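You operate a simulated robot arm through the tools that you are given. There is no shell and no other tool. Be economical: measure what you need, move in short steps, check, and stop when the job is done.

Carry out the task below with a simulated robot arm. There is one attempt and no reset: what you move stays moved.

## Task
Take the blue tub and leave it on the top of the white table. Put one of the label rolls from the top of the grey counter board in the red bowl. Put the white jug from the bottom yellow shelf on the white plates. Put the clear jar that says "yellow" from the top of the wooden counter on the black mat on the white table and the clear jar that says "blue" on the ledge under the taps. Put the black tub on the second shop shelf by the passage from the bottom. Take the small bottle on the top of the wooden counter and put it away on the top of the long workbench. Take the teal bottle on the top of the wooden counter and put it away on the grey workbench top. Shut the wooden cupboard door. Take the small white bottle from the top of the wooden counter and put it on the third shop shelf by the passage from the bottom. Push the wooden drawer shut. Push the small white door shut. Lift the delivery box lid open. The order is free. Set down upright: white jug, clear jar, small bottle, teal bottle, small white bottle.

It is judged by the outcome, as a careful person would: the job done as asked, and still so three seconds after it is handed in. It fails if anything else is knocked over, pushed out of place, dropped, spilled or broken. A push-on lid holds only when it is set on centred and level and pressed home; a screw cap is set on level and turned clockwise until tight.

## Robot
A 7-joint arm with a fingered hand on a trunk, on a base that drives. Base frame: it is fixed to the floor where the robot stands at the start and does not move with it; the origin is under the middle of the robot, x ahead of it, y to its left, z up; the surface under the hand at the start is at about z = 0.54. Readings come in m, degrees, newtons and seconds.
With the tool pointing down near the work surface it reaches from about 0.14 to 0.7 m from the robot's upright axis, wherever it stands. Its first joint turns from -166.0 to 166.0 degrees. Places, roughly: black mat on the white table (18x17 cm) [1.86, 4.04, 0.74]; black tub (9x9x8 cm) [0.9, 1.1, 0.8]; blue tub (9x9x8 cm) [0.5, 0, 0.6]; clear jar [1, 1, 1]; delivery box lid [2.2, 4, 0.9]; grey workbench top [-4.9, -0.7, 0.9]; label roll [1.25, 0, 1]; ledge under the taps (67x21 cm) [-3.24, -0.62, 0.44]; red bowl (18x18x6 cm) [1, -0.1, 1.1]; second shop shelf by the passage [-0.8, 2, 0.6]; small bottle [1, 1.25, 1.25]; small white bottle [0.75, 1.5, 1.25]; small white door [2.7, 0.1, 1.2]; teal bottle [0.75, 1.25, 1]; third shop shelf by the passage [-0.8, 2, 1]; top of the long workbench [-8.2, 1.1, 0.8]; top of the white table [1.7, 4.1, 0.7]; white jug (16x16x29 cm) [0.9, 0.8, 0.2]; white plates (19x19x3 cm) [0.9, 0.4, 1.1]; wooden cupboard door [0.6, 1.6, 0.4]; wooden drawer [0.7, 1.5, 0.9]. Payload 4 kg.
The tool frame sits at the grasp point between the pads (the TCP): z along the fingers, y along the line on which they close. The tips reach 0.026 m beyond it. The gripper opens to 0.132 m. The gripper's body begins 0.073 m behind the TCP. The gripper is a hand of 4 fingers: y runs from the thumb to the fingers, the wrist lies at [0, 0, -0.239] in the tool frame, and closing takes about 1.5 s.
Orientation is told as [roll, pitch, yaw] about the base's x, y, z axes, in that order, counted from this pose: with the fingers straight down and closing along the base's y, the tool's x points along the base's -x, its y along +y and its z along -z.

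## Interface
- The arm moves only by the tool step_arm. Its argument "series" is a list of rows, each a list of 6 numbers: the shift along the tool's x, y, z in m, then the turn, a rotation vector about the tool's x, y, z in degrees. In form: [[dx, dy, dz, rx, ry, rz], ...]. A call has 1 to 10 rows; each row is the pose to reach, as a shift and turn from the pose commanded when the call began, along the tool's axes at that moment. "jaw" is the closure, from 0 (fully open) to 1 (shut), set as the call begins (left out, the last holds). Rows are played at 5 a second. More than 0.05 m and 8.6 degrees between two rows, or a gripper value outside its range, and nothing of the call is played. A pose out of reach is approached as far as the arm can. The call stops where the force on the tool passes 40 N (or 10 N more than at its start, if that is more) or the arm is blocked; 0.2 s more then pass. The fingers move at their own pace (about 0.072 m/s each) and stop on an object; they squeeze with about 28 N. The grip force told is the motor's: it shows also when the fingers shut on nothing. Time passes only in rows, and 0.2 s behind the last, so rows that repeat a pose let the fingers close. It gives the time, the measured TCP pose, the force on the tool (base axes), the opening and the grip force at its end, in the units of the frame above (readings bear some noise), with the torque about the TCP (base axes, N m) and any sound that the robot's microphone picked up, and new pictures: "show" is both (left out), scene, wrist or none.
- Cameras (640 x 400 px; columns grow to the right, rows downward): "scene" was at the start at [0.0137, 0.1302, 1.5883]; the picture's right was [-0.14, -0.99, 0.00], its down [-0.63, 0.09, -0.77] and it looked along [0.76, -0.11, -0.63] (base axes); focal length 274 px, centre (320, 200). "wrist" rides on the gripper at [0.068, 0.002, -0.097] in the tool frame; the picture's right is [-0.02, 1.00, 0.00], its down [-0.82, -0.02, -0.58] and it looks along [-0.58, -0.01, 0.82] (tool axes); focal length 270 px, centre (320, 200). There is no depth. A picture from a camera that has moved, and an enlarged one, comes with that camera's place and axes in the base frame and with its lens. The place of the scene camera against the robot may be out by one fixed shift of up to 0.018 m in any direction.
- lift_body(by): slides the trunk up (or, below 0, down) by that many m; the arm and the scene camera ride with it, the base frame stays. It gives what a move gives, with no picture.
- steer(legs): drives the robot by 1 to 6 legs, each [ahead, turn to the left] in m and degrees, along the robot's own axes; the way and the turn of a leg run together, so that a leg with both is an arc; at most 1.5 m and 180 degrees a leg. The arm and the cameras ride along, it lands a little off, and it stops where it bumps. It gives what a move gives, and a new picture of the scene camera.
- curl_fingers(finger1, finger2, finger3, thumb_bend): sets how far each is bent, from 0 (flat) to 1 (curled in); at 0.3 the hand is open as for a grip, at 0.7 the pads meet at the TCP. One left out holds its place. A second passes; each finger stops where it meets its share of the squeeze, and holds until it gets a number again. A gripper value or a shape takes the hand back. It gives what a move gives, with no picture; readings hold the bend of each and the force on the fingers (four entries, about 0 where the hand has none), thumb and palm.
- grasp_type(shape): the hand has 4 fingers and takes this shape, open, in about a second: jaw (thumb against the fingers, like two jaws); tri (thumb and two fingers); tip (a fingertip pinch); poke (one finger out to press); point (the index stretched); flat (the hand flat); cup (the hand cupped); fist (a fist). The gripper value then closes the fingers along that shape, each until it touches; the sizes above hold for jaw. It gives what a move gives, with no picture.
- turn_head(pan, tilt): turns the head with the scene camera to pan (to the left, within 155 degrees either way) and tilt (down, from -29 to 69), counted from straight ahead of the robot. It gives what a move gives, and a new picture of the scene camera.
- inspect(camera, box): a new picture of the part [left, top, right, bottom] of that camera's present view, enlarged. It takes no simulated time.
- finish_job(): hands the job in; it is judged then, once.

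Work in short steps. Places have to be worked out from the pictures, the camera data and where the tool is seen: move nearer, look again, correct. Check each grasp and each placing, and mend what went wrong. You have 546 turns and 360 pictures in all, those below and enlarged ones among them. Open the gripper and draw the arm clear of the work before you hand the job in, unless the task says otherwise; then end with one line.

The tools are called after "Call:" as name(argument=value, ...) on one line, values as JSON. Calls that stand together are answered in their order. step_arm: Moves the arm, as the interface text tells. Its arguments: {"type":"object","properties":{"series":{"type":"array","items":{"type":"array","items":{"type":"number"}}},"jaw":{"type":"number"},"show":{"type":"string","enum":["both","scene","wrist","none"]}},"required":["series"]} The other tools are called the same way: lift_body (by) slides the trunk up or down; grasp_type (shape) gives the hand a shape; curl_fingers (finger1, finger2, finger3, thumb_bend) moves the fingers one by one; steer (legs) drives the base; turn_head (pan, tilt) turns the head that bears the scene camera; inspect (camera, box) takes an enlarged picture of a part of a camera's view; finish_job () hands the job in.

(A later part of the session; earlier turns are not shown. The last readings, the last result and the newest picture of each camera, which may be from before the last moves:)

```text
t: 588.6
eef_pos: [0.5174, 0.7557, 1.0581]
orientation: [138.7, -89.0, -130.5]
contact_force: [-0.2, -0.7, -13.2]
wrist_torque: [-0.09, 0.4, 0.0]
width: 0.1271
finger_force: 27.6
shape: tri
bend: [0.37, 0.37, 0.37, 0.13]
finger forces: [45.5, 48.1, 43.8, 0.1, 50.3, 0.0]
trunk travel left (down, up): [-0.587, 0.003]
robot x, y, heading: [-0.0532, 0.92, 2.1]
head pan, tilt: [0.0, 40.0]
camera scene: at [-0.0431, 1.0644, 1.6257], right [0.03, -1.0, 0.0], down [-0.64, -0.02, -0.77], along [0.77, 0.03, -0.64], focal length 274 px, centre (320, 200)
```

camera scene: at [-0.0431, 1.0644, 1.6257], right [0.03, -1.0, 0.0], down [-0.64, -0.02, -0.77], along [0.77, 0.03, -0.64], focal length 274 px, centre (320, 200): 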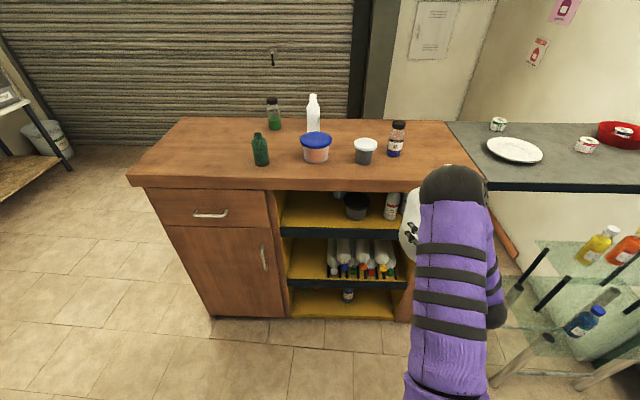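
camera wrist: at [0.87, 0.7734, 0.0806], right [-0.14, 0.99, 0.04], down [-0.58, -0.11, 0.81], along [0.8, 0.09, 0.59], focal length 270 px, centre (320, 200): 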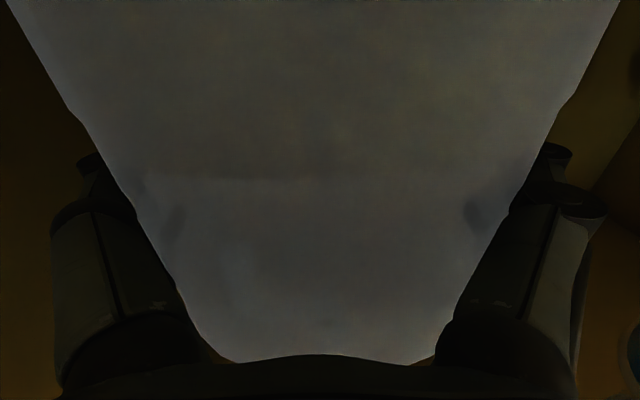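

Raising the arm a little more, then I move to a spot near (0.25, 0.6) facing the plates.

Call:
step_arm(series=[[-0.04, 0, 0, 0, 0, 0], [-0.08, 0, 0, 0, 0, 0], [-0.12, 0, 0, 0, 0, 0], [-0.16, 0, 0, 0, 0, 0], [-0.18, 0, 0, 0, 0, 0], [-0.18, 0, 0, 0, 0, 0]], show="none")

Call:
steer(legs=[[0, -48], [0.43, 0], [0, 27]])

Call:
turn_head(pan=5, tilt=40)

```text
t: 590.0
eef_pos: [0.5165, 0.7567, 1.237]
orientation: [140.1, -88.9, -131.9]
contact_force: [0.1, 0.6, -12.4]
wrist_torque: [-0.05, 0.42, 0.0]
width: 0.1268
finger_force: 28.0
shape: tri
bend: [0.37, 0.37, 0.37, 0.13]
finger forces: [45.2, 47.7, 43.5, 0.0, 49.8, 0.1]
trunk travel left (down, up): [-0.587, 0.003]
robot x, y, heading: [-0.0568, 0.9234, 1.8]
head pan, tilt: [0.0, 40.0]
```

```text
t: 596.5
eef_pos: [0.7138, 0.255, 1.2363]
orientation: [143.3, -88.9, -156.2]
contact_force: [0.2, -0.3, -11.8]
wrist_torque: [0.12, 0.45, -0.02]
width: 0.1275
finger_force: 27.9
shape: tri
bend: [0.37, 0.37, 0.37, 0.13]
finger forces: [43.8, 46.3, 42.5, 0.0, 48.5, 0.0]
trunk travel left (down, up): [-0.587, 0.003]
robot x, y, heading: [0.244, 0.6144, -19.2]
head pan, tilt: [0.0, 40.0]
camera scene: at [0.3062, 0.7395, 1.6257], right [-0.33, -0.94, 0.0], down [-0.61, 0.21, -0.77], along [0.72, -0.25, -0.64], focal length 274 px, centre (320, 200)
```

scene: 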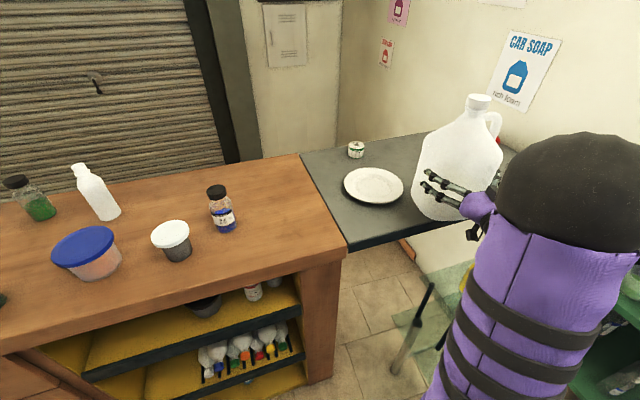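

```text
t: 597.2
eef_pos: [0.7131, 0.2567, 1.2375]
orientation: [138.0, -88.9, -150.9]
contact_force: [-0.5, 0.0, -13.0]
wrist_torque: [0.09, 0.41, 0.0]
width: 0.127
finger_force: 27.2
shape: tri
bend: [0.37, 0.37, 0.37, 0.13]
finger forces: [43.8, 46.3, 42.6, 0.0, 48.6, 0.0]
trunk travel left (down, up): [-0.587, 0.003]
robot x, y, heading: [0.2441, 0.6157, -18.9]
head pan, tilt: [5.0, 40.0]
camera scene: at [0.3082, 0.7465, 1.6257], right [-0.24, -0.97, 0.0], down [-0.62, 0.16, -0.77], along [0.74, -0.19, -0.64], focal length 274 px, centre (320, 200)
```

scene: 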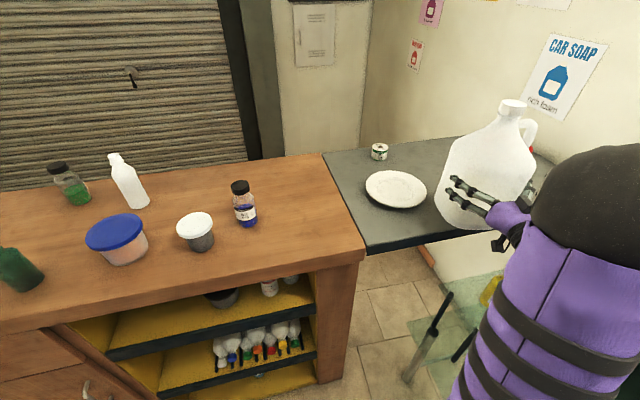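

The plates are at (0.917, 0.344), with their top at z≈1.09. The jug's axis is at about (0.737, 0.25) and its base at about z 1.124. I move it over the plates.

Call:
step_arm(series=[[0, 0.026, 0.031, 0, 0, 0], [0, 0.052, 0.062, 0, 0, 0], [0, 0.079, 0.093, 0, 0, 0], [0, 0.105, 0.124, 0, 0, 0], [0, 0.131, 0.155, 0, 0, 0], [0, 0.131, 0.155, 0, 0, 0]], show="scene")

```text
t: 598.6
eef_pos: [0.8934, 0.3492, 1.239]
orientation: [141.1, -89.0, -154.3]
contact_force: [-0.1, 0.2, -13.7]
wrist_torque: [0.09, 0.46, -0.01]
width: 0.1273
finger_force: 27.6
shape: tri
bend: [0.37, 0.36, 0.37, 0.13]
finger forces: [43.3, 45.5, 42.1, 0.0, 48.0, 0.0]
trunk travel left (down, up): [-0.587, 0.003]
robot x, y, heading: [0.2403, 0.613, -18.9]
head pan, tilt: [5.0, 40.0]
camera scene: at [0.3087, 0.7466, 1.6257], right [-0.24, -0.97, 0.0], down [-0.62, 0.16, -0.77], along [0.74, -0.19, -0.64], focal length 274 px, centre (320, 200)
```

scene: 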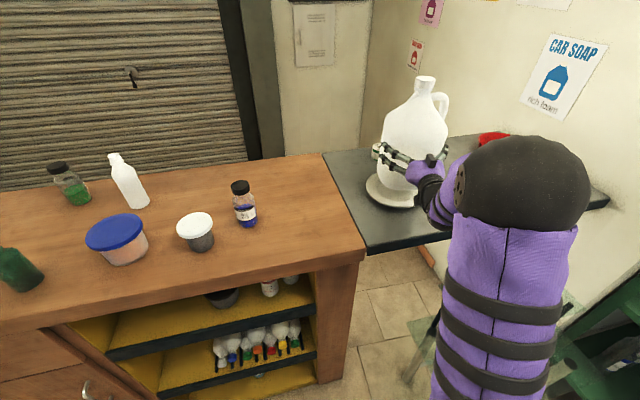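

Call:
inspect(camera="scene", box=[340, 60, 480, 230])

```text
2.35 times, centred on (410, 145) of scene
camera zoom: at [0.3087, 0.7466, 1.6257], right [-0.24, -0.97, 0.0], down [-0.62, 0.16, -0.77], along [0.74, -0.19, -0.64], focal length 644 px, centre (108, 329)
```

zoom: 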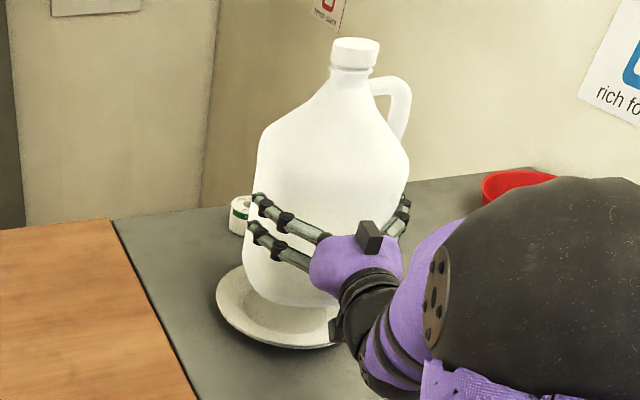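

The jug's axis is centred over the plates. I lower it with the trunk until it rests.

Call:
lift_body(by=-0.025)

Call:
lift_body(by=-0.008)

Call:
lift_body(by=-0.006)

Call:
lift_body(by=-0.006)

```text
t: 599.3
eef_pos: [0.8931, 0.3487, 1.2146]
orientation: [142.1, -89.0, -155.1]
contact_force: [0.1, 0.0, -12.4]
wrist_torque: [0.06, 0.41, -0.01]
width: 0.1272
finger_force: 28.1
shape: tri
bend: [0.37, 0.36, 0.37, 0.13]
finger forces: [43.3, 45.6, 42.0, 0.0, 48.0, 0.0]
trunk travel left (down, up): [-0.562, 0.028]
robot x, y, heading: [0.239, 0.6132, -19.4]
head pan, tilt: [5.0, 40.0]
```

```text
t: 599.9
eef_pos: [0.8935, 0.3487, 1.2054]
orientation: [141.7, -89.0, -154.5]
contact_force: [-0.4, 0.0, -12.1]
wrist_torque: [0.09, 0.4, 0.05]
width: 0.1273
finger_force: 28.0
shape: tri
bend: [0.37, 0.36, 0.37, 0.13]
finger forces: [43.2, 45.6, 41.9, 0.0, 48.0, 0.1]
trunk travel left (down, up): [-0.554, 0.036]
robot x, y, heading: [0.2436, 0.6196, -19.4]
head pan, tilt: [5.0, 40.0]
```

```text
t: 600.4
eef_pos: [0.8924, 0.3497, 1.2007]
orientation: [141.6, -89.1, -154.7]
contact_force: [0.5, 0.0, -11.9]
wrist_torque: [0.07, 0.45, -0.03]
width: 0.127
finger_force: 27.8
shape: tri
bend: [0.37, 0.36, 0.37, 0.13]
finger forces: [43.3, 45.6, 42.0, 0.1, 48.0, 0.0]
trunk travel left (down, up): [-0.548, 0.042]
robot x, y, heading: [0.2424, 0.614, -19.1]
head pan, tilt: [5.0, 40.0]
```

```text
t: 601.0
eef_pos: [0.8931, 0.3485, 1.1951]
orientation: [149.6, -88.9, -162.5]
contact_force: [-1.0, 0.9, -6.2]
wrist_torque: [-0.12, -0.02, -0.01]
width: 0.1271
finger_force: 27.7
shape: tri
bend: [0.37, 0.37, 0.37, 0.13]
finger forces: [43.3, 45.3, 41.4, 0.0, 48.0, 0.0]
trunk travel left (down, up): [-0.542, 0.048]
robot x, y, heading: [0.2447, 0.6136, -19.2]
head pan, tilt: [5.0, 40.0]
```

Contact has begun (load down to -6 N). A few millimetres more.

Call:
lift_body(by=-0.005)

Call:
inspect(camera="scene", box=[340, 60, 480, 230])

```text
t: 601.5
eef_pos: [0.8917, 0.3488, 1.1958]
orientation: [158.7, -88.4, -171.5]
contact_force: [0.7, -0.9, 14.0]
wrist_torque: [-0.19, 0.08, 0.04]
width: 0.1271
finger_force: 28.5
shape: tri
bend: [0.37, 0.37, 0.37, 0.13]
finger forces: [43.2, 45.5, 41.6, 0.1, 48.3, 0.0]
trunk travel left (down, up): [-0.537, 0.053]
robot x, y, heading: [0.2403, 0.6184, -19.0]
head pan, tilt: [5.0, 40.0]
```

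```text
2.35 times, centred on (410, 145) of scene
camera zoom: at [0.3062, 0.7477, 1.5761], right [-0.24, -0.97, 0.0], down [-0.62, 0.16, -0.77], along [0.74, -0.19, -0.64], focal length 644 px, centre (108, 329)
```

zoom: 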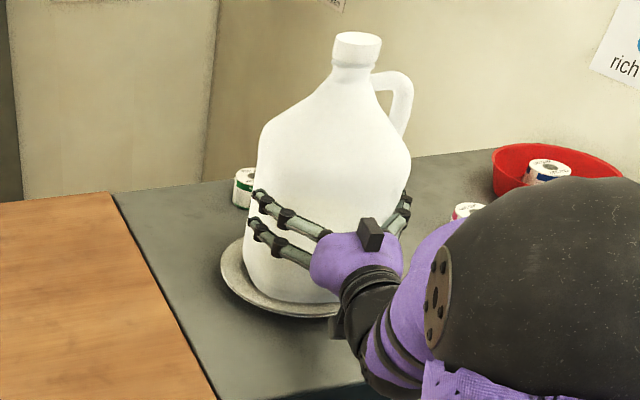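

The jug rests on the plates. I ease off the pressure and open the digits wide.

Call:
lift_body(by=0.004)

Call:
curl_fingers(finger1=0.0, finger2=0.0, finger3=0.0, thumb_bend=0.0)

Call:
step_arm(series=[[0, 0, -0.02, 0, 0, 0], [0, 0, -0.05, 0, 0, 0], [0, 0, -0.08, 0, 0, 0], [0, 0, -0.12, 0, 0, 0], [0, 0, -0.16, 0, 0, 0], [0, 0, -0.18, 0, 0, 0]], show="scene")

```text
t: 602.0
eef_pos: [0.8914, 0.3489, 1.1953]
orientation: [149.0, -88.8, -161.8]
contact_force: [3.1, -0.4, 11.1]
wrist_torque: [-0.34, -0.15, 0.06]
width: 0.1268
finger_force: 28.3
shape: tri
bend: [0.37, 0.37, 0.37, 0.13]
finger forces: [43.1, 45.3, 41.4, 0.0, 48.2, 0.0]
trunk travel left (down, up): [-0.541, 0.049]
robot x, y, heading: [0.2479, 0.6119, -19.0]
head pan, tilt: [5.0, 40.0]
```

```text
t: 603.0
eef_pos: [0.8921, 0.3487, 1.1944]
orientation: [144.1, -89.0, -157.1]
contact_force: [0.0, 0.0, -1.0]
wrist_torque: [-0.01, 0.0, 0.01]
width: 0.1865
finger_force: 0.1
shape: fingers
bend: [0.0, 0.0, 0.0, 0.0]
finger forces: [0.1, 0.0, 0.1, 0.0, 0.1, 0.1]
trunk travel left (down, up): [-0.541, 0.049]
robot x, y, heading: [0.2442, 0.6106, -18.9]
head pan, tilt: [5.0, 40.0]
```

```text
t: 604.4
eef_pos: [0.7309, 0.3803, 1.1979]
orientation: [144.3, -89.0, -157.2]
contact_force: [-0.5, -0.4, 0.3]
wrist_torque: [0.0, -0.05, 0.02]
width: 0.1866
finger_force: 0.0
shape: fingers
bend: [0.0, 0.0, 0.0, 0.0]
finger forces: [0.1, 0.0, 0.0, 0.0, 0.0, 0.0]
out of reach, approached as far as the arm can: row 6
trunk travel left (down, up): [-0.541, 0.049]
robot x, y, heading: [0.2417, 0.613, -19.0]
head pan, tilt: [5.0, 40.0]
camera scene: at [0.3069, 0.7474, 1.5797], right [-0.24, -0.97, 0.0], down [-0.62, 0.16, -0.77], along [0.74, -0.19, -0.64], focal length 274 px, centre (320, 200)
```

scene: 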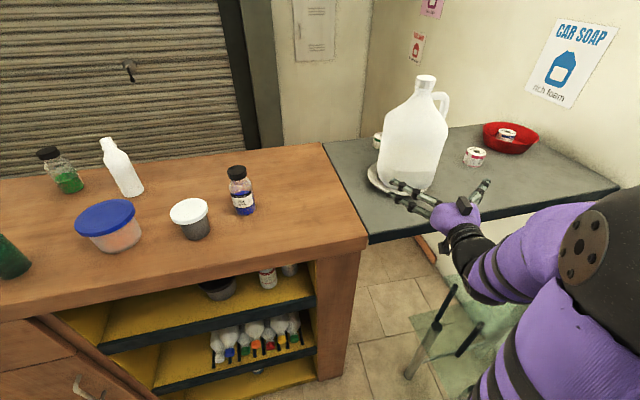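

The jug stands on the plates. Next the blue jar at about (0.89, 0.815): I back up a little, turn towards it, restore the jaw shape and tilt the hand 30° down.

Call:
steer(legs=[[-0.12, 0], [0, 38]])

Call:
grasp_type(shape="jaw")

Call:
step_arm(series=[[-0.01, 0, 0, 0, 7, 0], [-0.02, 0, 0, 0, 14, 0], [-0.03, 0, 0, 0, 21, 0], [-0.03, 0, 0, 0, 28, 0], [-0.03, 0, 0, 0, 28, 0]], jaw=0.2, show="wrist")

```text
t: 607.6
eef_pos: [0.6588, 0.7734, 1.1975]
orientation: [144.6, -88.9, -118.9]
contact_force: [0.5, -0.5, -0.8]
wrist_torque: [-0.03, -0.01, 0.01]
width: 0.1867
finger_force: 0.1
shape: fingers
bend: [0.0, 0.0, 0.0, 0.0]
finger forces: [0.1, 0.1, 0.1, 0.1, 0.0, 0.1]
trunk travel left (down, up): [-0.541, 0.049]
robot x, y, heading: [0.1328, 0.6552, 19.6]
head pan, tilt: [5.0, 40.0]
camera scene: at [0.0889, 0.8017, 1.5797], right [0.42, -0.91, 0.0], down [-0.58, -0.27, -0.77], along [0.7, 0.32, -0.64], focal length 274 px, centre (320, 200)
```

scene: 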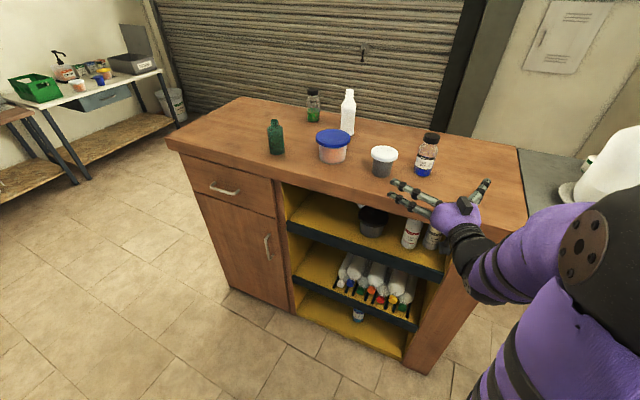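

```text
t: 608.5
eef_pos: [0.6598, 0.7741, 1.1989]
orientation: [144.5, -88.9, -118.8]
contact_force: [0.4, -0.1, -0.2]
wrist_torque: [0.03, -0.03, 0.0]
width: 0.1321
finger_force: 0.1
shape: jaw
bend: [0.3, 0.3, 0.3, 0.3]
finger forces: [0.0, 0.1, 0.1, 0.1, 0.0, 0.1]
trunk travel left (down, up): [-0.541, 0.049]
robot x, y, heading: [0.1306, 0.6513, 19.7]
head pan, tilt: [5.0, 40.0]
```

```text
t: 609.8
eef_pos: [0.6577, 0.774, 1.2294]
orientation: [1.3, -62.9, 24.5]
contact_force: [0.7, -0.5, -0.1]
wrist_torque: [-0.02, -0.02, 0.02]
width: 0.1058
finger_force: 0.1
shape: jaw
bend: [0.59, 0.59, 0.59, 0.44]
finger forces: [0.0, 0.0, 0.0, 0.1, 0.0, 0.0]
trunk travel left (down, up): [-0.541, 0.049]
robot x, y, heading: [0.127, 0.6558, 19.6]
head pan, tilt: [5.0, 40.0]
camera wrist: at [0.5508, 0.7249, 1.2123], right [-0.42, 0.91, 0.03], down [-0.11, -0.09, 0.99], along [0.9, 0.41, 0.14], focal length 270 px, centre (320, 200)
```

wrist: 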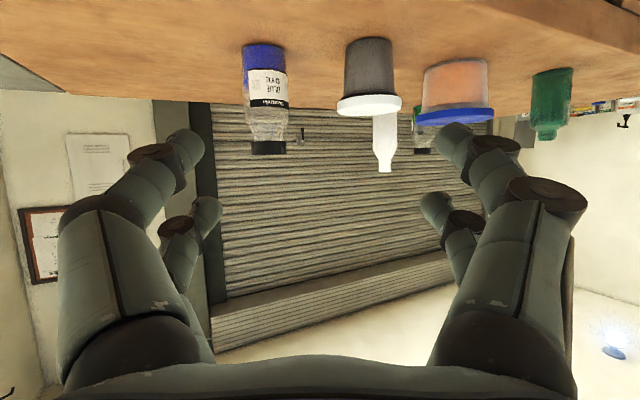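

The blue jar is at about (0.90, 0.815). I yaw the hand to align with it.

Call:
step_arm(series=[[0, 0, 0, 5.3, 0, 2.7], [0, 0, 0, 10.7, 0, 5.5], [0, 0, 0, 10.7, 0, 5.5]], show="none")

```text
t: 610.5
eef_pos: [0.6566, 0.7748, 1.2284]
orientation: [1.2, -62.7, 12.6]
contact_force: [-1.1, -0.2, 0.0]
wrist_torque: [0.0, 0.0, -0.01]
width: 0.106
finger_force: 0.0
shape: jaw
bend: [0.59, 0.59, 0.59, 0.44]
finger forces: [0.0, 0.0, 0.0, 0.0, 0.0, 0.0]
trunk travel left (down, up): [-0.541, 0.049]
robot x, y, heading: [0.129, 0.6495, 19.6]
head pan, tilt: [5.0, 40.0]
```

Call:
step_arm(series=[[-0.004, -0.003, 0.035, 0, 0, 0], [-0.008, -0.005, 0.07, 0, 0, 0], [-0.012, -0.007, 0.105, 0, 0, 0], [-0.018, -0.009, 0.15, 0, 0, 0], [-0.018, -0.009, 0.15, 0, 0, 0]], show="wrist")

```text
t: 611.8
eef_pos: [0.7961, 0.7997, 1.1717]
orientation: [1.3, -62.9, 12.5]
contact_force: [0.8, -0.2, 0.0]
wrist_torque: [0.01, 0.0, -0.02]
width: 0.1059
finger_force: 0.0
shape: jaw
bend: [0.59, 0.59, 0.59, 0.44]
finger forces: [0.1, 0.0, 0.1, 0.1, 0.1, 0.0]
trunk travel left (down, up): [-0.541, 0.049]
robot x, y, heading: [0.1336, 0.6537, 19.6]
head pan, tilt: [5.0, 40.0]
camera wrist: at [0.6817, 0.7738, 1.1552], right [-0.23, 0.97, 0.03], down [-0.13, -0.06, 0.99], along [0.97, 0.22, 0.14], focal length 270 px, centre (320, 200)
```

wrist: 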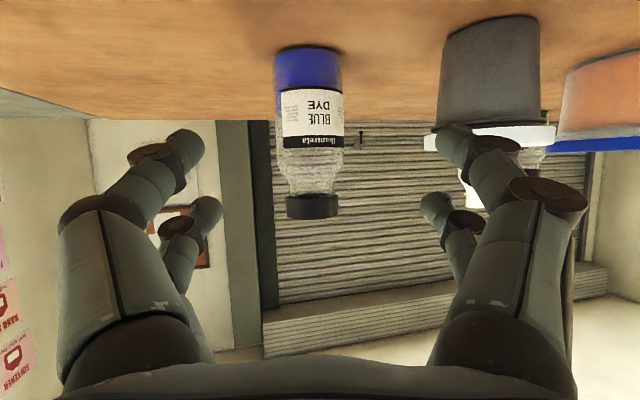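

The cup beside it is too close for this approach angle. I'll swing the hand's yaw by +33° so it comes in from the right, clear of the cup, then look again.

Call:
step_arm(series=[[0, 0, 0, -6.5, 0, -3.3], [0, 0, 0, -13, 0, -6.7], [0, 0, 0, -19.5, 0, -10], [0, 0, 0, -26, 0, -13.4], [0, 0, 0, -29.3, 0, -15.1], [0, 0, 0, -29.3, 0, -15.1]], jaw=0.25, show="wrist")

```text
t: 613.1
eef_pos: [0.7969, 0.7982, 1.1755]
orientation: [1.3, -63.2, 45.7]
contact_force: [-0.3, -0.2, -0.2]
wrist_torque: [-0.01, -0.01, -0.01]
width: 0.0989
finger_force: 0.1
shape: jaw
bend: [0.64, 0.64, 0.64, 0.51]
finger forces: [0.0, 0.1, 0.0, 0.1, 0.0, 0.0]
trunk travel left (down, up): [-0.541, 0.049]
robot x, y, heading: [0.13, 0.653, 19.7]
head pan, tilt: [5.0, 40.0]
camera wrist: at [0.7157, 0.7145, 1.1577], right [-0.72, 0.69, 0.03], down [-0.08, -0.13, 0.99], along [0.69, 0.71, 0.15], focal length 270 px, centre (320, 200)
```

wrist: 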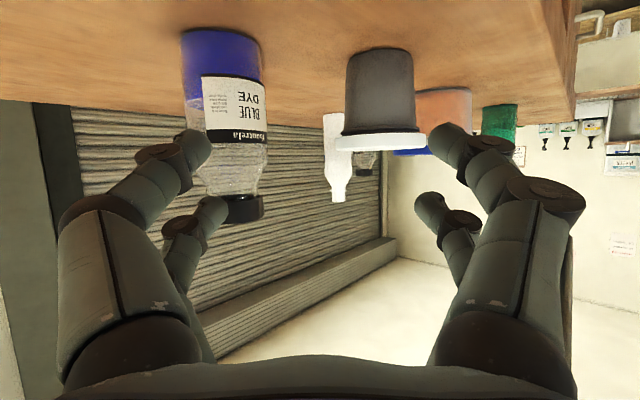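

Jar centre (0.917, 0.824). I shift sideways first, then advance.

Call:
step_arm(series=[[0, -0.035, 0, 0, 0, 0], [0.01, -0.069, 0.0, 0, 0, 0], [0.008, -0.069, 0.035, 0, 0, 0], [0.003, -0.069, 0.065, 0, 0, 0], [-0.002, -0.069, 0.09, 0, 0, 0], [-0.0075, -0.069, 0.111, 0, 0, 0], [-0.0075, -0.069, 0.111, 0, 0, 0]], show="wrist")

```text
t: 614.8
eef_pos: [0.9196, 0.828, 1.1328]
orientation: [1.1, -63.2, 45.7]
contact_force: [0.5, -0.2, -0.2]
wrist_torque: [0.03, 0.0, -0.01]
width: 0.0992
finger_force: 0.0
shape: jaw
bend: [0.64, 0.64, 0.64, 0.51]
finger forces: [0.0, 0.0, 0.0, 0.0, 0.0, 0.0]
trunk travel left (down, up): [-0.541, 0.049]
robot x, y, heading: [0.132, 0.6535, 19.5]
head pan, tilt: [5.0, 40.0]
camera wrist: at [0.8369, 0.7429, 1.1155], right [-0.72, 0.69, 0.03], down [-0.08, -0.13, 0.99], along [0.69, 0.71, 0.14], focal length 270 px, centre (320, 200)
```

wrist: 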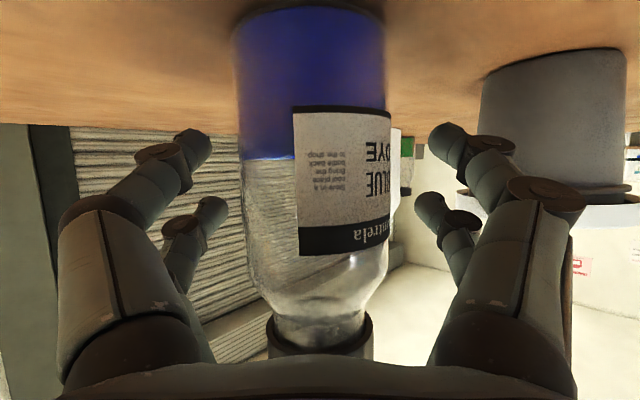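

The jar is centred between the digits and the cup is clear. Closing, then lifting.

Call:
step_arm(series=[[0, 0, 0, 0, 0, 0], [0, 0, 0, 0, 0, 0], [0, 0, 0, 0, 0, 0], [0, 0, 0, 0, 0, 0], [0, 0, 0, 0, 0, 0], [0, 0, 0, 0, 0, 0]], jaw=1, show="wrist")

Call:
lift_body(by=0.045)

Call:
step_arm(series=[[-0.035, -0.02, -0.03, 0, 0, 0], [-0.045, -0.045, -0.06, 0, 0, 0], [-0.045, -0.06, -0.1, 0, 0, 0], [-0.045, -0.06, -0.14, 0, 0, 0], [-0.045, -0.06, -0.18, 0, 0, 0]], show="scene")

```text
t: 616.1
eef_pos: [0.9182, 0.8287, 1.1328]
orientation: [1.1, -63.1, 45.6]
contact_force: [0.3, -0.9, 1.3]
wrist_torque: [-0.02, 0.04, 0.03]
width: 0.0057
finger_force: 28.2
shape: jaw
bend: [0.76, 0.63, 0.63, 0.74]
finger forces: [4.8, 0.9, 0.3, 0.0, 4.2, 0.8]
trunk travel left (down, up): [-0.541, 0.049]
robot x, y, heading: [0.1332, 0.6537, 19.5]
head pan, tilt: [5.0, 40.0]
camera wrist: at [0.8364, 0.7427, 1.1159], right [-0.72, 0.69, 0.03], down [-0.08, -0.13, 0.99], along [0.69, 0.71, 0.15], focal length 270 px, centre (320, 200)
```

wrist: 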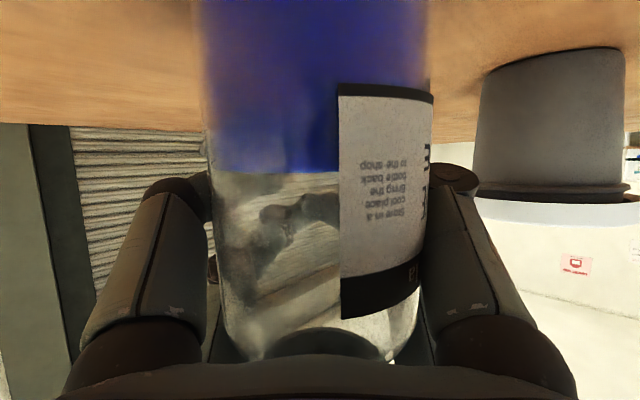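

```text
t: 617.0
eef_pos: [0.9188, 0.8274, 1.1771]
orientation: [1.1, -63.2, 45.6]
contact_force: [0.6, 1.0, -1.1]
wrist_torque: [0.06, -0.06, -0.01]
width: 0.0056
finger_force: 28.1
shape: jaw
bend: [0.75, 0.63, 0.63, 0.74]
finger forces: [4.6, 0.6, 0.4, 0.0, 4.0, 0.6]
trunk travel left (down, up): [-0.586, 0.004]
robot x, y, heading: [0.1317, 0.648, 19.6]
head pan, tilt: [5.0, 40.0]
```

```text
refused: row 1 steps farther than a row can; nothing moved
```

The jar was pulled into the palm (caged rather than pinched). I check its state before moving.

Call:
inspect(camera="wrist", box=[0, 0, 640, 400])

Call:
inspect(camera="scene", box=[340, 100, 500, 220])

```text
1.00 times, centred on (320, 200) of wrist (not enlarged: the box is as wide or as high as the picture)
camera zoom: at [0.8368, 0.7427, 1.1604], right [-0.72, 0.69, 0.03], down [-0.08, -0.13, 0.99], along [0.69, 0.71, 0.14], focal length 270 px, centre (320, 200)
```

zoom: 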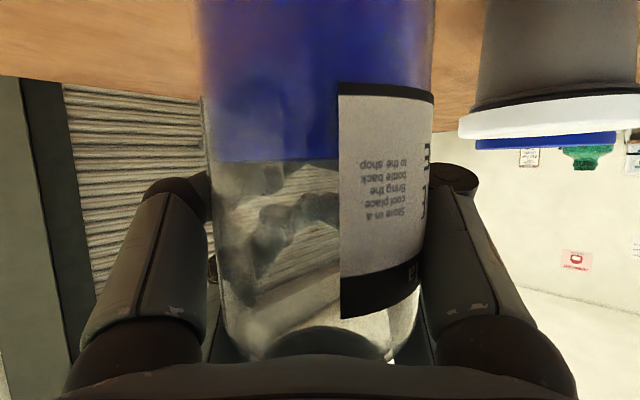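

```text
3.33 times, centred on (420, 160) of scene
camera zoom: at [0.0894, 0.8017, 1.6247], right [0.42, -0.91, 0.0], down [-0.58, -0.27, -0.77], along [0.7, 0.32, -0.64], focal length 912 px, centre (-13, 333)
```

zoom: 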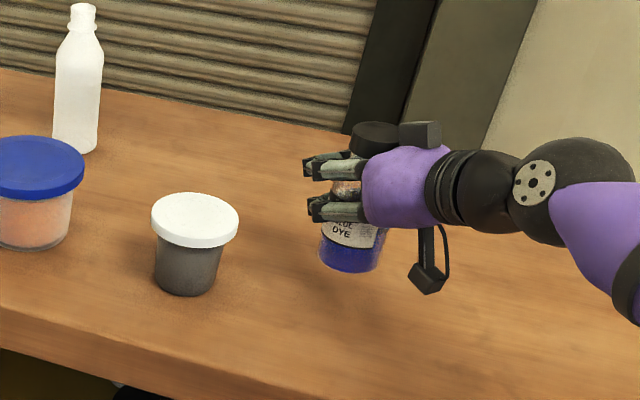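

It's caged and lifted but only loosely held. I set it back, open, retreat 1.5 cm and pinch again.

Call:
lift_body(by=-0.045)

Call:
step_arm(series=[[0, 0, 0, 0, 0, 0], [0, 0, 0, 0, 0, 0], [0, 0, 0, 0, 0, 0], [0, 0, 0, 0, 0, 0], [0, 0, 0, 0, 0, 0]], jaw=0.2, show="wrist")

```text
t: 617.9
eef_pos: [0.9178, 0.8268, 1.1336]
orientation: [1.1, -63.1, 45.7]
contact_force: [1.1, 0.1, 1.5]
wrist_torque: [0.0, -0.03, 0.02]
width: 0.0058
finger_force: 28.1
shape: jaw
bend: [0.75, 0.63, 0.63, 0.74]
finger forces: [4.4, 0.9, 0.5, 0.0, 3.9, 0.7]
trunk travel left (down, up): [-0.541, 0.049]
robot x, y, heading: [0.1295, 0.6528, 19.6]
head pan, tilt: [5.0, 40.0]
```

```text
t: 619.1
eef_pos: [0.9183, 0.8268, 1.1321]
orientation: [1.2, -63.2, 45.6]
contact_force: [-1.0, -0.5, -0.8]
wrist_torque: [0.02, -0.01, -0.04]
width: 0.1055
finger_force: 0.1
shape: jaw
bend: [0.59, 0.59, 0.59, 0.45]
finger forces: [0.0, 0.0, 0.0, 0.0, 0.0, 0.5]
trunk travel left (down, up): [-0.541, 0.049]
robot x, y, heading: [0.1309, 0.6545, 19.6]
head pan, tilt: [5.0, 40.0]
camera wrist: at [0.8365, 0.7427, 1.1157], right [-0.72, 0.69, 0.03], down [-0.08, -0.13, 0.99], along [0.69, 0.71, 0.15], focal length 270 px, centre (320, 200)
```

wrist: 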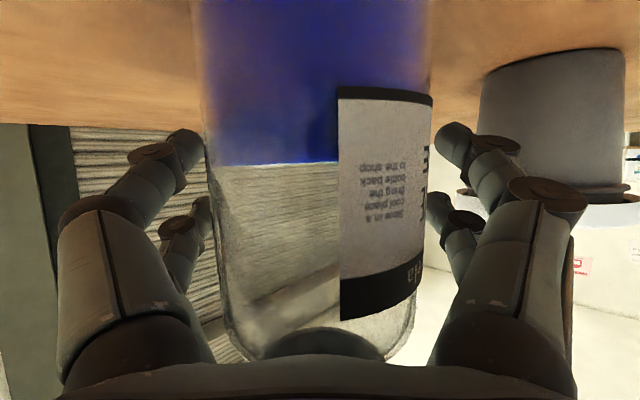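

Call:
step_arm(series=[[0.007, 0, -0.013, 0, 0, 0], [0.014, 0, -0.027, 0, 0, 0], [0.02, 0.0, -0.04, 0, 0, 0], [0.02, 0.0, -0.04, 0, 0, 0]], show="wrist")

```text
t: 620.1
eef_pos: [0.887, 0.795, 1.1337]
orientation: [1.2, -63.1, 45.6]
contact_force: [1.4, 0.0, 0.4]
wrist_torque: [0.0, -0.01, -0.02]
width: 0.1054
finger_force: 0.1
shape: jaw
bend: [0.59, 0.59, 0.59, 0.45]
finger forces: [0.1, 0.0, 0.1, 0.1, 0.1, 0.0]
trunk travel left (down, up): [-0.541, 0.049]
robot x, y, heading: [0.1264, 0.654, 20.1]
head pan, tilt: [5.0, 40.0]
camera wrist: at [0.805, 0.7109, 1.1161], right [-0.72, 0.69, 0.03], down [-0.08, -0.13, 0.99], along [0.69, 0.71, 0.15], focal length 270 px, centre (320, 200)
```

wrist: 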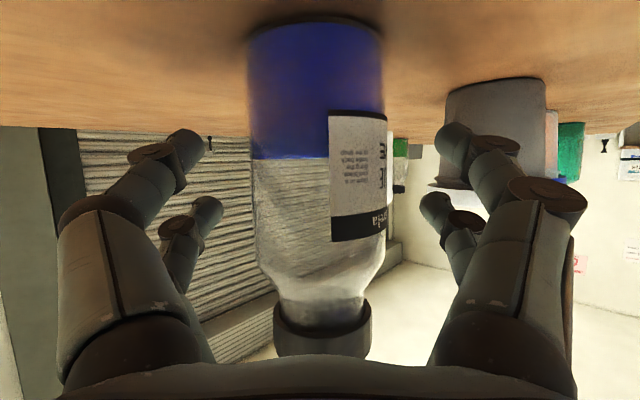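

Jar depth is now right. Closing again.

Call:
step_arm(series=[[0, 0, 0, 0, 0, 0], [0, 0, 0, 0, 0, 0], [0, 0, 0, 0, 0, 0], [0, 0, 0, 0, 0, 0], [0, 0, 0, 0, 0, 0], [0, 0, 0, 0, 0, 0]], jaw=1, show="wrist")

```text
t: 621.5
eef_pos: [0.8864, 0.7956, 1.1353]
orientation: [1.0, -63.3, 45.8]
contact_force: [4.1, 2.9, 13.9]
wrist_torque: [-0.18, -0.05, 0.03]
width: 0.0325
finger_force: 28.1
shape: jaw
bend: [0.74, 0.76, 0.77, 0.71]
finger forces: [25.1, 19.3, 18.9, 0.0, 27.4, 0.0]
trunk travel left (down, up): [-0.541, 0.049]
robot x, y, heading: [0.1324, 0.6501, 19.9]
head pan, tilt: [5.0, 40.0]
camera wrist: at [0.8049, 0.7116, 1.1178], right [-0.72, 0.69, 0.03], down [-0.08, -0.13, 0.99], along [0.69, 0.71, 0.15], focal length 270 px, centre (320, 200)
```

wrist: 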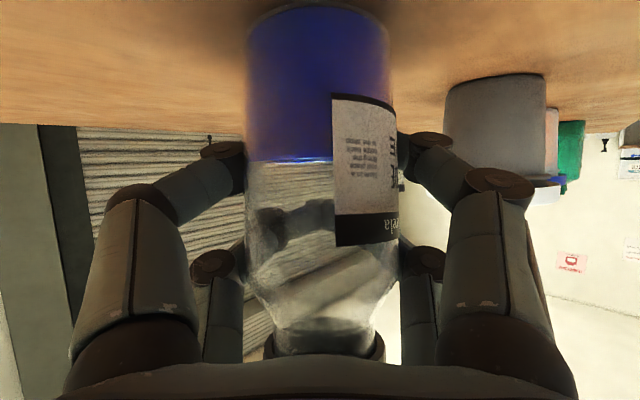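

Firm grip. Lifting and withdrawing.

Call:
lift_body(by=0.045)

Call:
step_arm(series=[[0.0, 0, -0.04, 0, 0, 0], [0.0, 0, -0.08, 0, 0, 0], [0.0, -0.01, -0.12, 0, 0, 0], [0.0, -0.02, -0.15, 0, 0, 0], [0.0, -0.02, -0.15, 0, 0, 0]], show="scene")

```text
t: 622.4
eef_pos: [0.8874, 0.7951, 1.1774]
orientation: [1.2, -63.0, 45.6]
contact_force: [-0.2, 0.2, -1.9]
wrist_torque: [0.01, -0.04, -0.02]
width: 0.032
finger_force: 28.5
shape: jaw
bend: [0.74, 0.76, 0.77, 0.71]
finger forces: [25.1, 4.8, 4.3, 0.0, 25.9, 0.1]
trunk travel left (down, up): [-0.586, 0.004]
robot x, y, heading: [0.1291, 0.6507, 19.4]
head pan, tilt: [5.0, 40.0]
```

```text
t: 623.6
eef_pos: [0.8114, 0.6818, 1.244]
orientation: [1.3, -63.0, 45.6]
contact_force: [0.8, 1.1, -1.2]
wrist_torque: [0.03, -0.02, -0.01]
width: 0.0321
finger_force: 27.9
shape: jaw
bend: [0.74, 0.76, 0.77, 0.71]
finger forces: [25.0, 4.5, 4.0, 0.1, 25.9, 0.0]
trunk travel left (down, up): [-0.586, 0.004]
robot x, y, heading: [0.1307, 0.6537, 19.4]
head pan, tilt: [5.0, 40.0]
camera scene: at [0.0889, 0.8015, 1.6247], right [0.42, -0.91, 0.0], down [-0.58, -0.27, -0.77], along [0.7, 0.32, -0.64], focal length 274 px, centre (320, 200)
```

scene: 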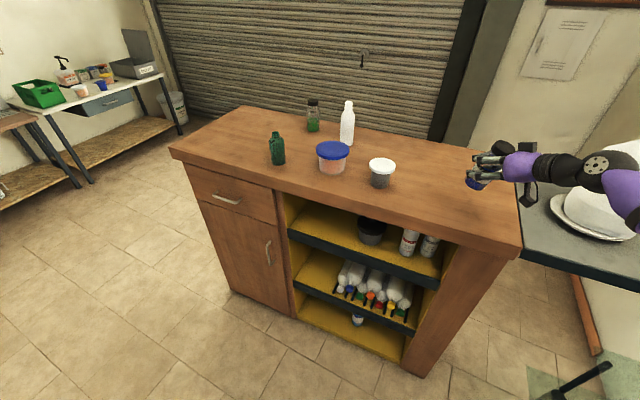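

The jar is lifted. I back the base away from the counter, tuck the arm a little and turn towards the back room.

Call:
steer(legs=[[-0.2, 0]])

Call:
step_arm(series=[[0.015, 0.035, -0.03, 0, 0, 0], [0.03, 0.07, -0.06, 0, 0, 0], [0.045, 0.105, -0.09, 0, 0, 0], [0.06, 0.14, -0.12, 0, 0, 0], [0.06, 0.14, -0.12, 0, 0, 0]], show="none")

Call:
steer(legs=[[0, -109], [0.72, 0], [0, -88]])

Call:
turn_head(pan=0, tilt=20)

```text
t: 625.2
eef_pos: [0.6229, 0.6121, 1.244]
orientation: [1.2, -63.1, 45.4]
contact_force: [0.1, -0.3, -0.6]
wrist_torque: [0.05, -0.01, 0.01]
width: 0.0318
finger_force: 28.6
shape: jaw
bend: [0.74, 0.76, 0.77, 0.71]
finger forces: [25.0, 4.4, 3.8, 0.0, 25.8, 0.0]
trunk travel left (down, up): [-0.586, 0.004]
robot x, y, heading: [-0.0596, 0.5829, 19.4]
head pan, tilt: [5.0, 40.0]
camera scene: at [-0.0988, 0.7344, 1.6248], right [0.41, -0.91, 0.0], down [-0.59, -0.26, -0.77], along [0.7, 0.32, -0.64], focal length 274 px, centre (320, 200)
```

scene: 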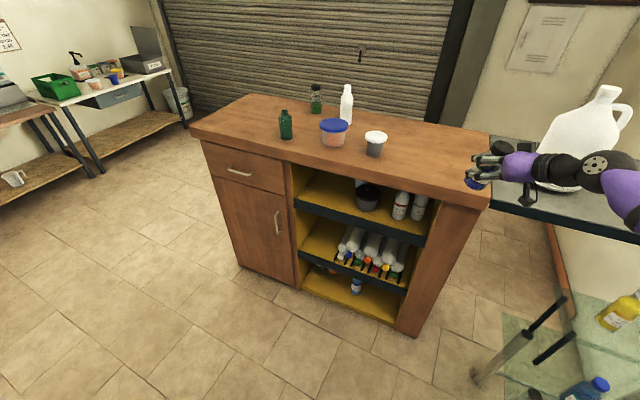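

```text
t: 626.4
eef_pos: [0.4305, 0.6116, 1.2447]
orientation: [1.3, -63.1, 45.5]
contact_force: [-0.3, -0.7, -1.7]
wrist_torque: [0.04, -0.03, 0.03]
width: 0.0317
finger_force: 28.6
shape: jaw
bend: [0.74, 0.76, 0.77, 0.71]
finger forces: [24.9, 3.7, 3.3, 0.0, 25.9, 0.0]
trunk travel left (down, up): [-0.586, 0.004]
robot x, y, heading: [-0.0632, 0.5816, 19.1]
head pan, tilt: [5.0, 40.0]
```

```text
t: 638.7
eef_pos: [-0.5438, -0.129, 1.2422]
orientation: [2.3, -63.2, -139.6]
contact_force: [-0.4, 0.3, -1.9]
wrist_torque: [0.02, 0.02, 0.01]
width: 0.0311
finger_force: 28.0
shape: jaw
bend: [0.74, 0.76, 0.77, 0.71]
finger forces: [25.1, 2.9, 2.6, 0.1, 25.8, 0.1]
trunk travel left (down, up): [-0.586, 0.004]
robot x, y, heading: [-0.049, -0.1474, -164.3]
head pan, tilt: [5.0, 40.0]
stopped in leg 3: the robot was blocked; the commanded pose is now the measured one
camera scene: at [0.011, -0.3532, 1.6264], right [-0.97, 0.25, -0.01], down [0.17, 0.62, -0.76], along [-0.19, -0.74, -0.65], focal length 274 px, centre (320, 200)
```

scene: 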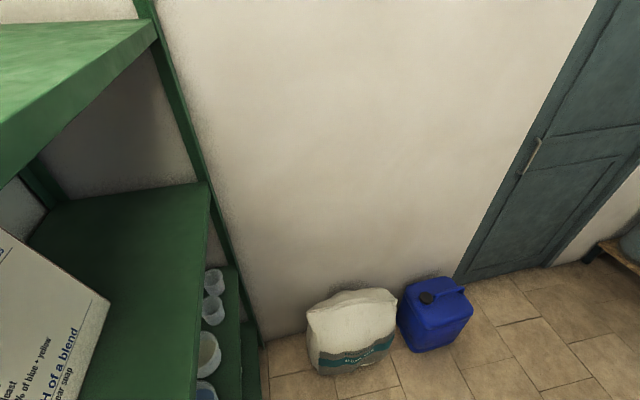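

```text
t: 639.6
eef_pos: [-0.5448, -0.1291, 1.242]
orientation: [2.3, -63.0, -139.7]
contact_force: [0.6, -0.2, -1.5]
wrist_torque: [0.03, -0.04, -0.01]
width: 0.0313
finger_force: 28.4
shape: jaw
bend: [0.74, 0.76, 0.77, 0.71]
finger forces: [24.8, 2.8, 2.4, 0.0, 25.8, 0.0]
trunk travel left (down, up): [-0.586, 0.004]
robot x, y, heading: [-0.053, -0.1494, -164.1]
head pan, tilt: [0.0, 20.0]
camera scene: at [0.01, -0.3611, 1.6488], right [-0.97, 0.23, -0.01], down [0.1, 0.41, -0.9], along [-0.2, -0.88, -0.43], focal length 274 px, centre (320, 200)
```

scene: 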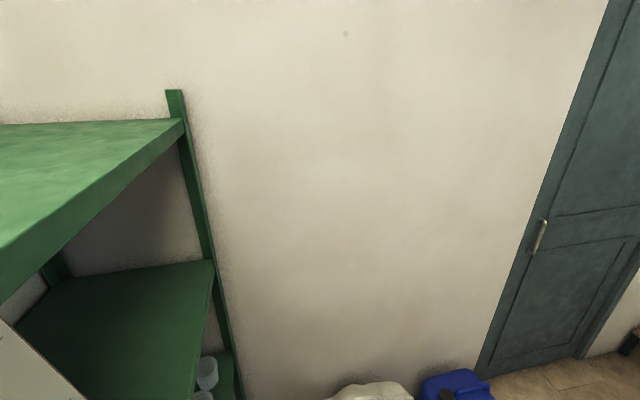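

The rotation stopped at -164°, likely my rear near the glass stand. I roll forward to free myself and check the stand.

Call:
steer(legs=[[0.3, 0]])

Call:
turn_head(pan=150, tilt=30)

```text
t: 640.3
eef_pos: [-0.5456, -0.1295, 1.242]
orientation: [2.3, -63.2, -139.5]
contact_force: [0.3, -0.1, -1.9]
wrist_torque: [0.02, -0.02, 0.03]
width: 0.0314
finger_force: 27.2
shape: jaw
bend: [0.74, 0.76, 0.77, 0.71]
finger forces: [24.9, 2.9, 2.5, 0.1, 25.8, 0.0]
trunk travel left (down, up): [-0.586, 0.004]
robot x, y, heading: [-0.0503, -0.1476, -164.2]
head pan, tilt: [0.0, 20.0]
stopped in leg 1: the robot was blocked; the commanded pose is now the measured one
camera scene: at [0.0099, -0.3623, 1.6501], right [-0.98, 0.22, -0.01], down [0.1, 0.41, -0.91], along [-0.2, -0.89, -0.42], focal length 274 px, centre (320, 200)
```

scene: 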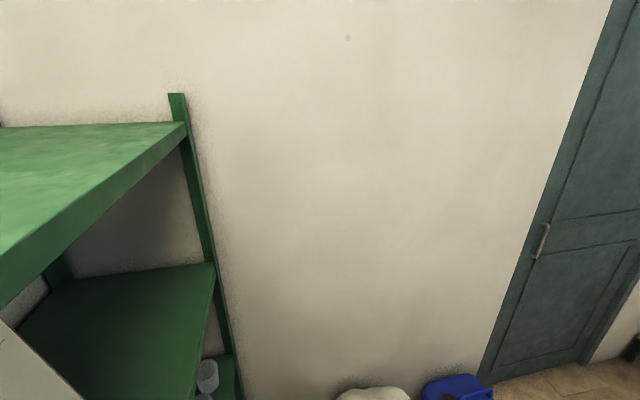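

```text
t: 642.6
eef_pos: [-0.5408, -0.1438, 1.2444]
orientation: [0.9, -63.0, -138.3]
contact_force: [0.0, 0.1, -2.2]
wrist_torque: [0.03, -0.01, -0.01]
width: 0.0314
finger_force: 28.2
shape: jaw
bend: [0.74, 0.76, 0.77, 0.71]
finger forces: [24.9, 2.7, 2.4, 0.0, 25.8, 0.0]
trunk travel left (down, up): [-0.586, 0.004]
robot x, y, heading: [-0.0543, -0.1491, -164.2]
head pan, tilt: [150.0, 30.0]
camera scene: at [0.1236, -0.312, 1.6401], right [-0.25, -0.97, 0.0], down [-0.48, 0.12, -0.87], along [0.84, -0.21, -0.5], focal length 274 px, centre (320, 200)
```

scene: 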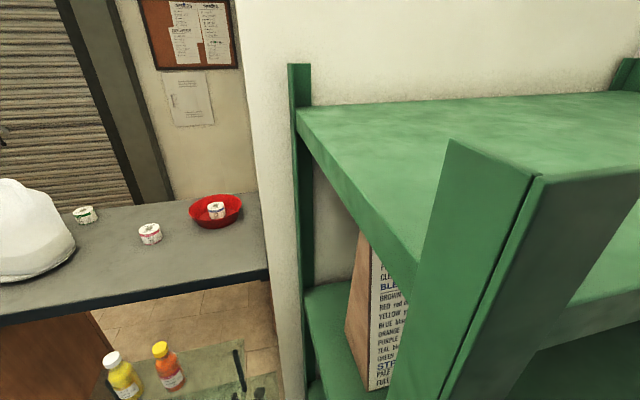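

My head had caught on the green shelf's post. Now that it is turned back, I try rolling forward again.

Call:
steer(legs=[[0.3, 0]])

```text
t: 644.7
eef_pos: [-0.8393, -0.2227, 1.2436]
orientation: [0.9, -62.8, -138.6]
contact_force: [0.4, 0.4, -0.9]
wrist_torque: [0.01, -0.03, 0.05]
width: 0.0316
finger_force: 28.2
shape: jaw
bend: [0.74, 0.76, 0.77, 0.71]
finger forces: [24.8, 2.7, 2.4, 0.0, 25.9, 0.0]
trunk travel left (down, up): [-0.586, 0.004]
robot x, y, heading: [-0.3479, -0.2317, -164.9]
head pan, tilt: [150.0, 30.0]
camera scene: at [-0.1754, -0.3957, 1.6402], right [-0.25, -0.97, 0.0], down [-0.48, 0.13, -0.87], along [0.84, -0.22, -0.5], focal length 274 px, centre (320, 200)
```

scene: 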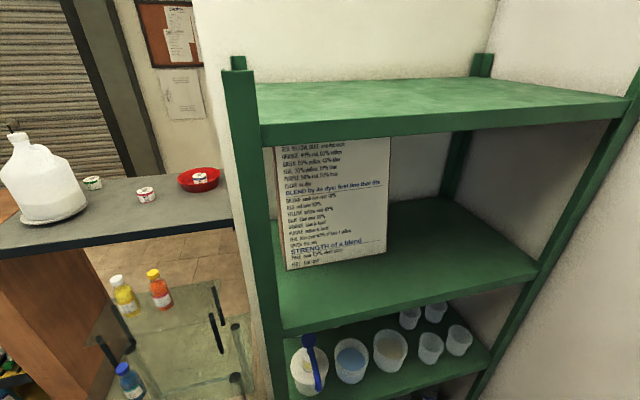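

Free, and nothing was disturbed. I turn the head forward and head along the lane to the back room.

Call:
steer(legs=[[0, -17], [1.2, 0]])

Call:
turn_head(pan=15, tilt=30)

```text
t: 651.8
eef_pos: [-2.006, -0.0581, 1.2438]
orientation: [0.9, -62.9, -154.9]
contact_force: [-0.8, -0.6, -1.7]
wrist_torque: [0.02, -0.02, 0.03]
width: 0.0313
finger_force: 28.2
shape: jaw
bend: [0.74, 0.76, 0.77, 0.71]
finger forces: [24.7, 2.5, 2.3, 0.0, 25.5, 0.1]
trunk travel left (down, up): [-0.586, 0.004]
robot x, y, heading: [-1.5394, -0.2017, 178.9]
head pan, tilt: [150.0, 30.0]
camera scene: at [-1.4142, -0.4135, 1.6401], right [-0.52, -0.86, 0.0], down [-0.43, 0.26, -0.87], along [0.74, -0.45, -0.5], focal length 274 px, centre (320, 200)
```

scene: 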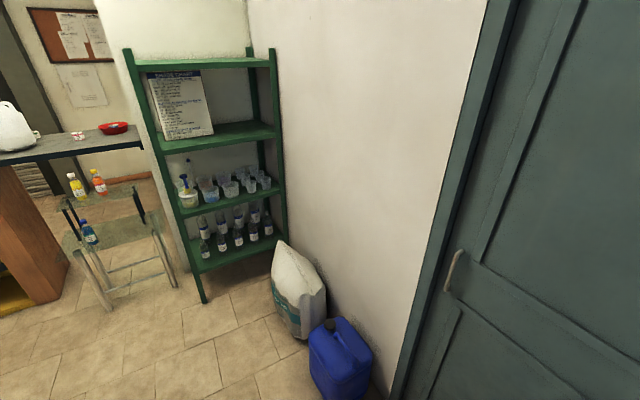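

```text
t: 654.0
eef_pos: [-2.0058, -0.0562, 1.2444]
orientation: [0.8, -62.9, -154.9]
contact_force: [0.4, 0.4, -1.5]
wrist_torque: [0.03, 0.01, 0.02]
width: 0.0314
finger_force: 28.1
shape: jaw
bend: [0.74, 0.76, 0.77, 0.71]
finger forces: [24.8, 2.7, 2.3, 0.0, 25.6, 0.0]
trunk travel left (down, up): [-0.586, 0.004]
robot x, y, heading: [-1.5354, -0.2005, 179.4]
head pan, tilt: [15.0, 30.0]
camera scene: at [-1.5793, -0.3888, 1.6401], right [-0.24, 0.97, 0.0], down [0.49, 0.12, -0.87], along [-0.84, -0.21, -0.5], focal length 274 px, centre (320, 200)
```

scene: 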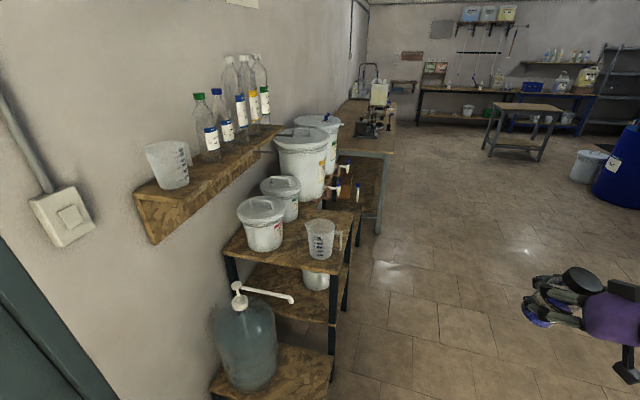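

The tapped buckets stand along the left wall further on. I drive on to about x=-2.7 and look left.

Call:
steer(legs=[[0, -8], [1.25, 0]])

Call:
turn_head(pan=60, tilt=40)

```text
t: 660.9
eef_pos: [-3.2249, 0.1637, 1.2447]
orientation: [1.0, -62.9, -160.8]
contact_force: [0.0, 0.2, -1.1]
wrist_torque: [0.03, -0.01, -0.02]
width: 0.0315
finger_force: 28.2
shape: jaw
bend: [0.74, 0.76, 0.77, 0.71]
finger forces: [24.7, 2.5, 2.3, 0.0, 25.7, 0.0]
trunk travel left (down, up): [-0.586, 0.004]
robot x, y, heading: [-2.7751, -0.0306, 173.1]
head pan, tilt: [15.0, 30.0]
camera scene: at [-2.8344, -0.2112, 1.6401], right [-0.14, 0.99, 0.0], down [0.5, 0.07, -0.87], along [-0.86, -0.12, -0.5], focal length 274 px, centre (320, 200)
```

scene: 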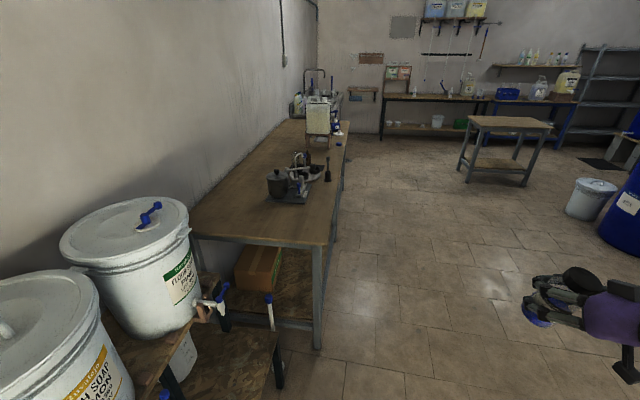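

```text
t: 662.0
eef_pos: [-3.2252, 0.1642, 1.2444]
orientation: [1.0, -62.8, -160.9]
contact_force: [-0.4, 0.2, -1.5]
wrist_torque: [-0.03, 0.01, 0.01]
width: 0.0314
finger_force: 27.7
shape: jaw
bend: [0.74, 0.76, 0.77, 0.71]
finger forces: [24.7, 2.5, 2.2, 0.0, 25.7, 0.0]
trunk travel left (down, up): [-0.586, 0.004]
robot x, y, heading: [-2.7696, -0.0308, 172.8]
head pan, tilt: [60.0, 40.0]
camera scene: at [-2.7959, -0.2664, 1.6248], right [-0.8, 0.6, 0.0], down [0.39, 0.51, -0.77], along [-0.46, -0.61, -0.64], focal length 274 px, centre (320, 200)
```

scene: 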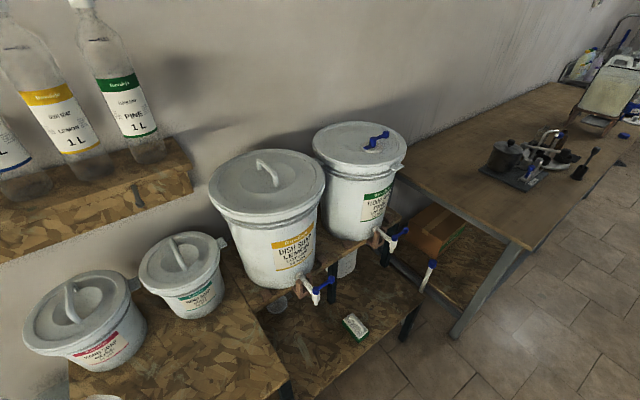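

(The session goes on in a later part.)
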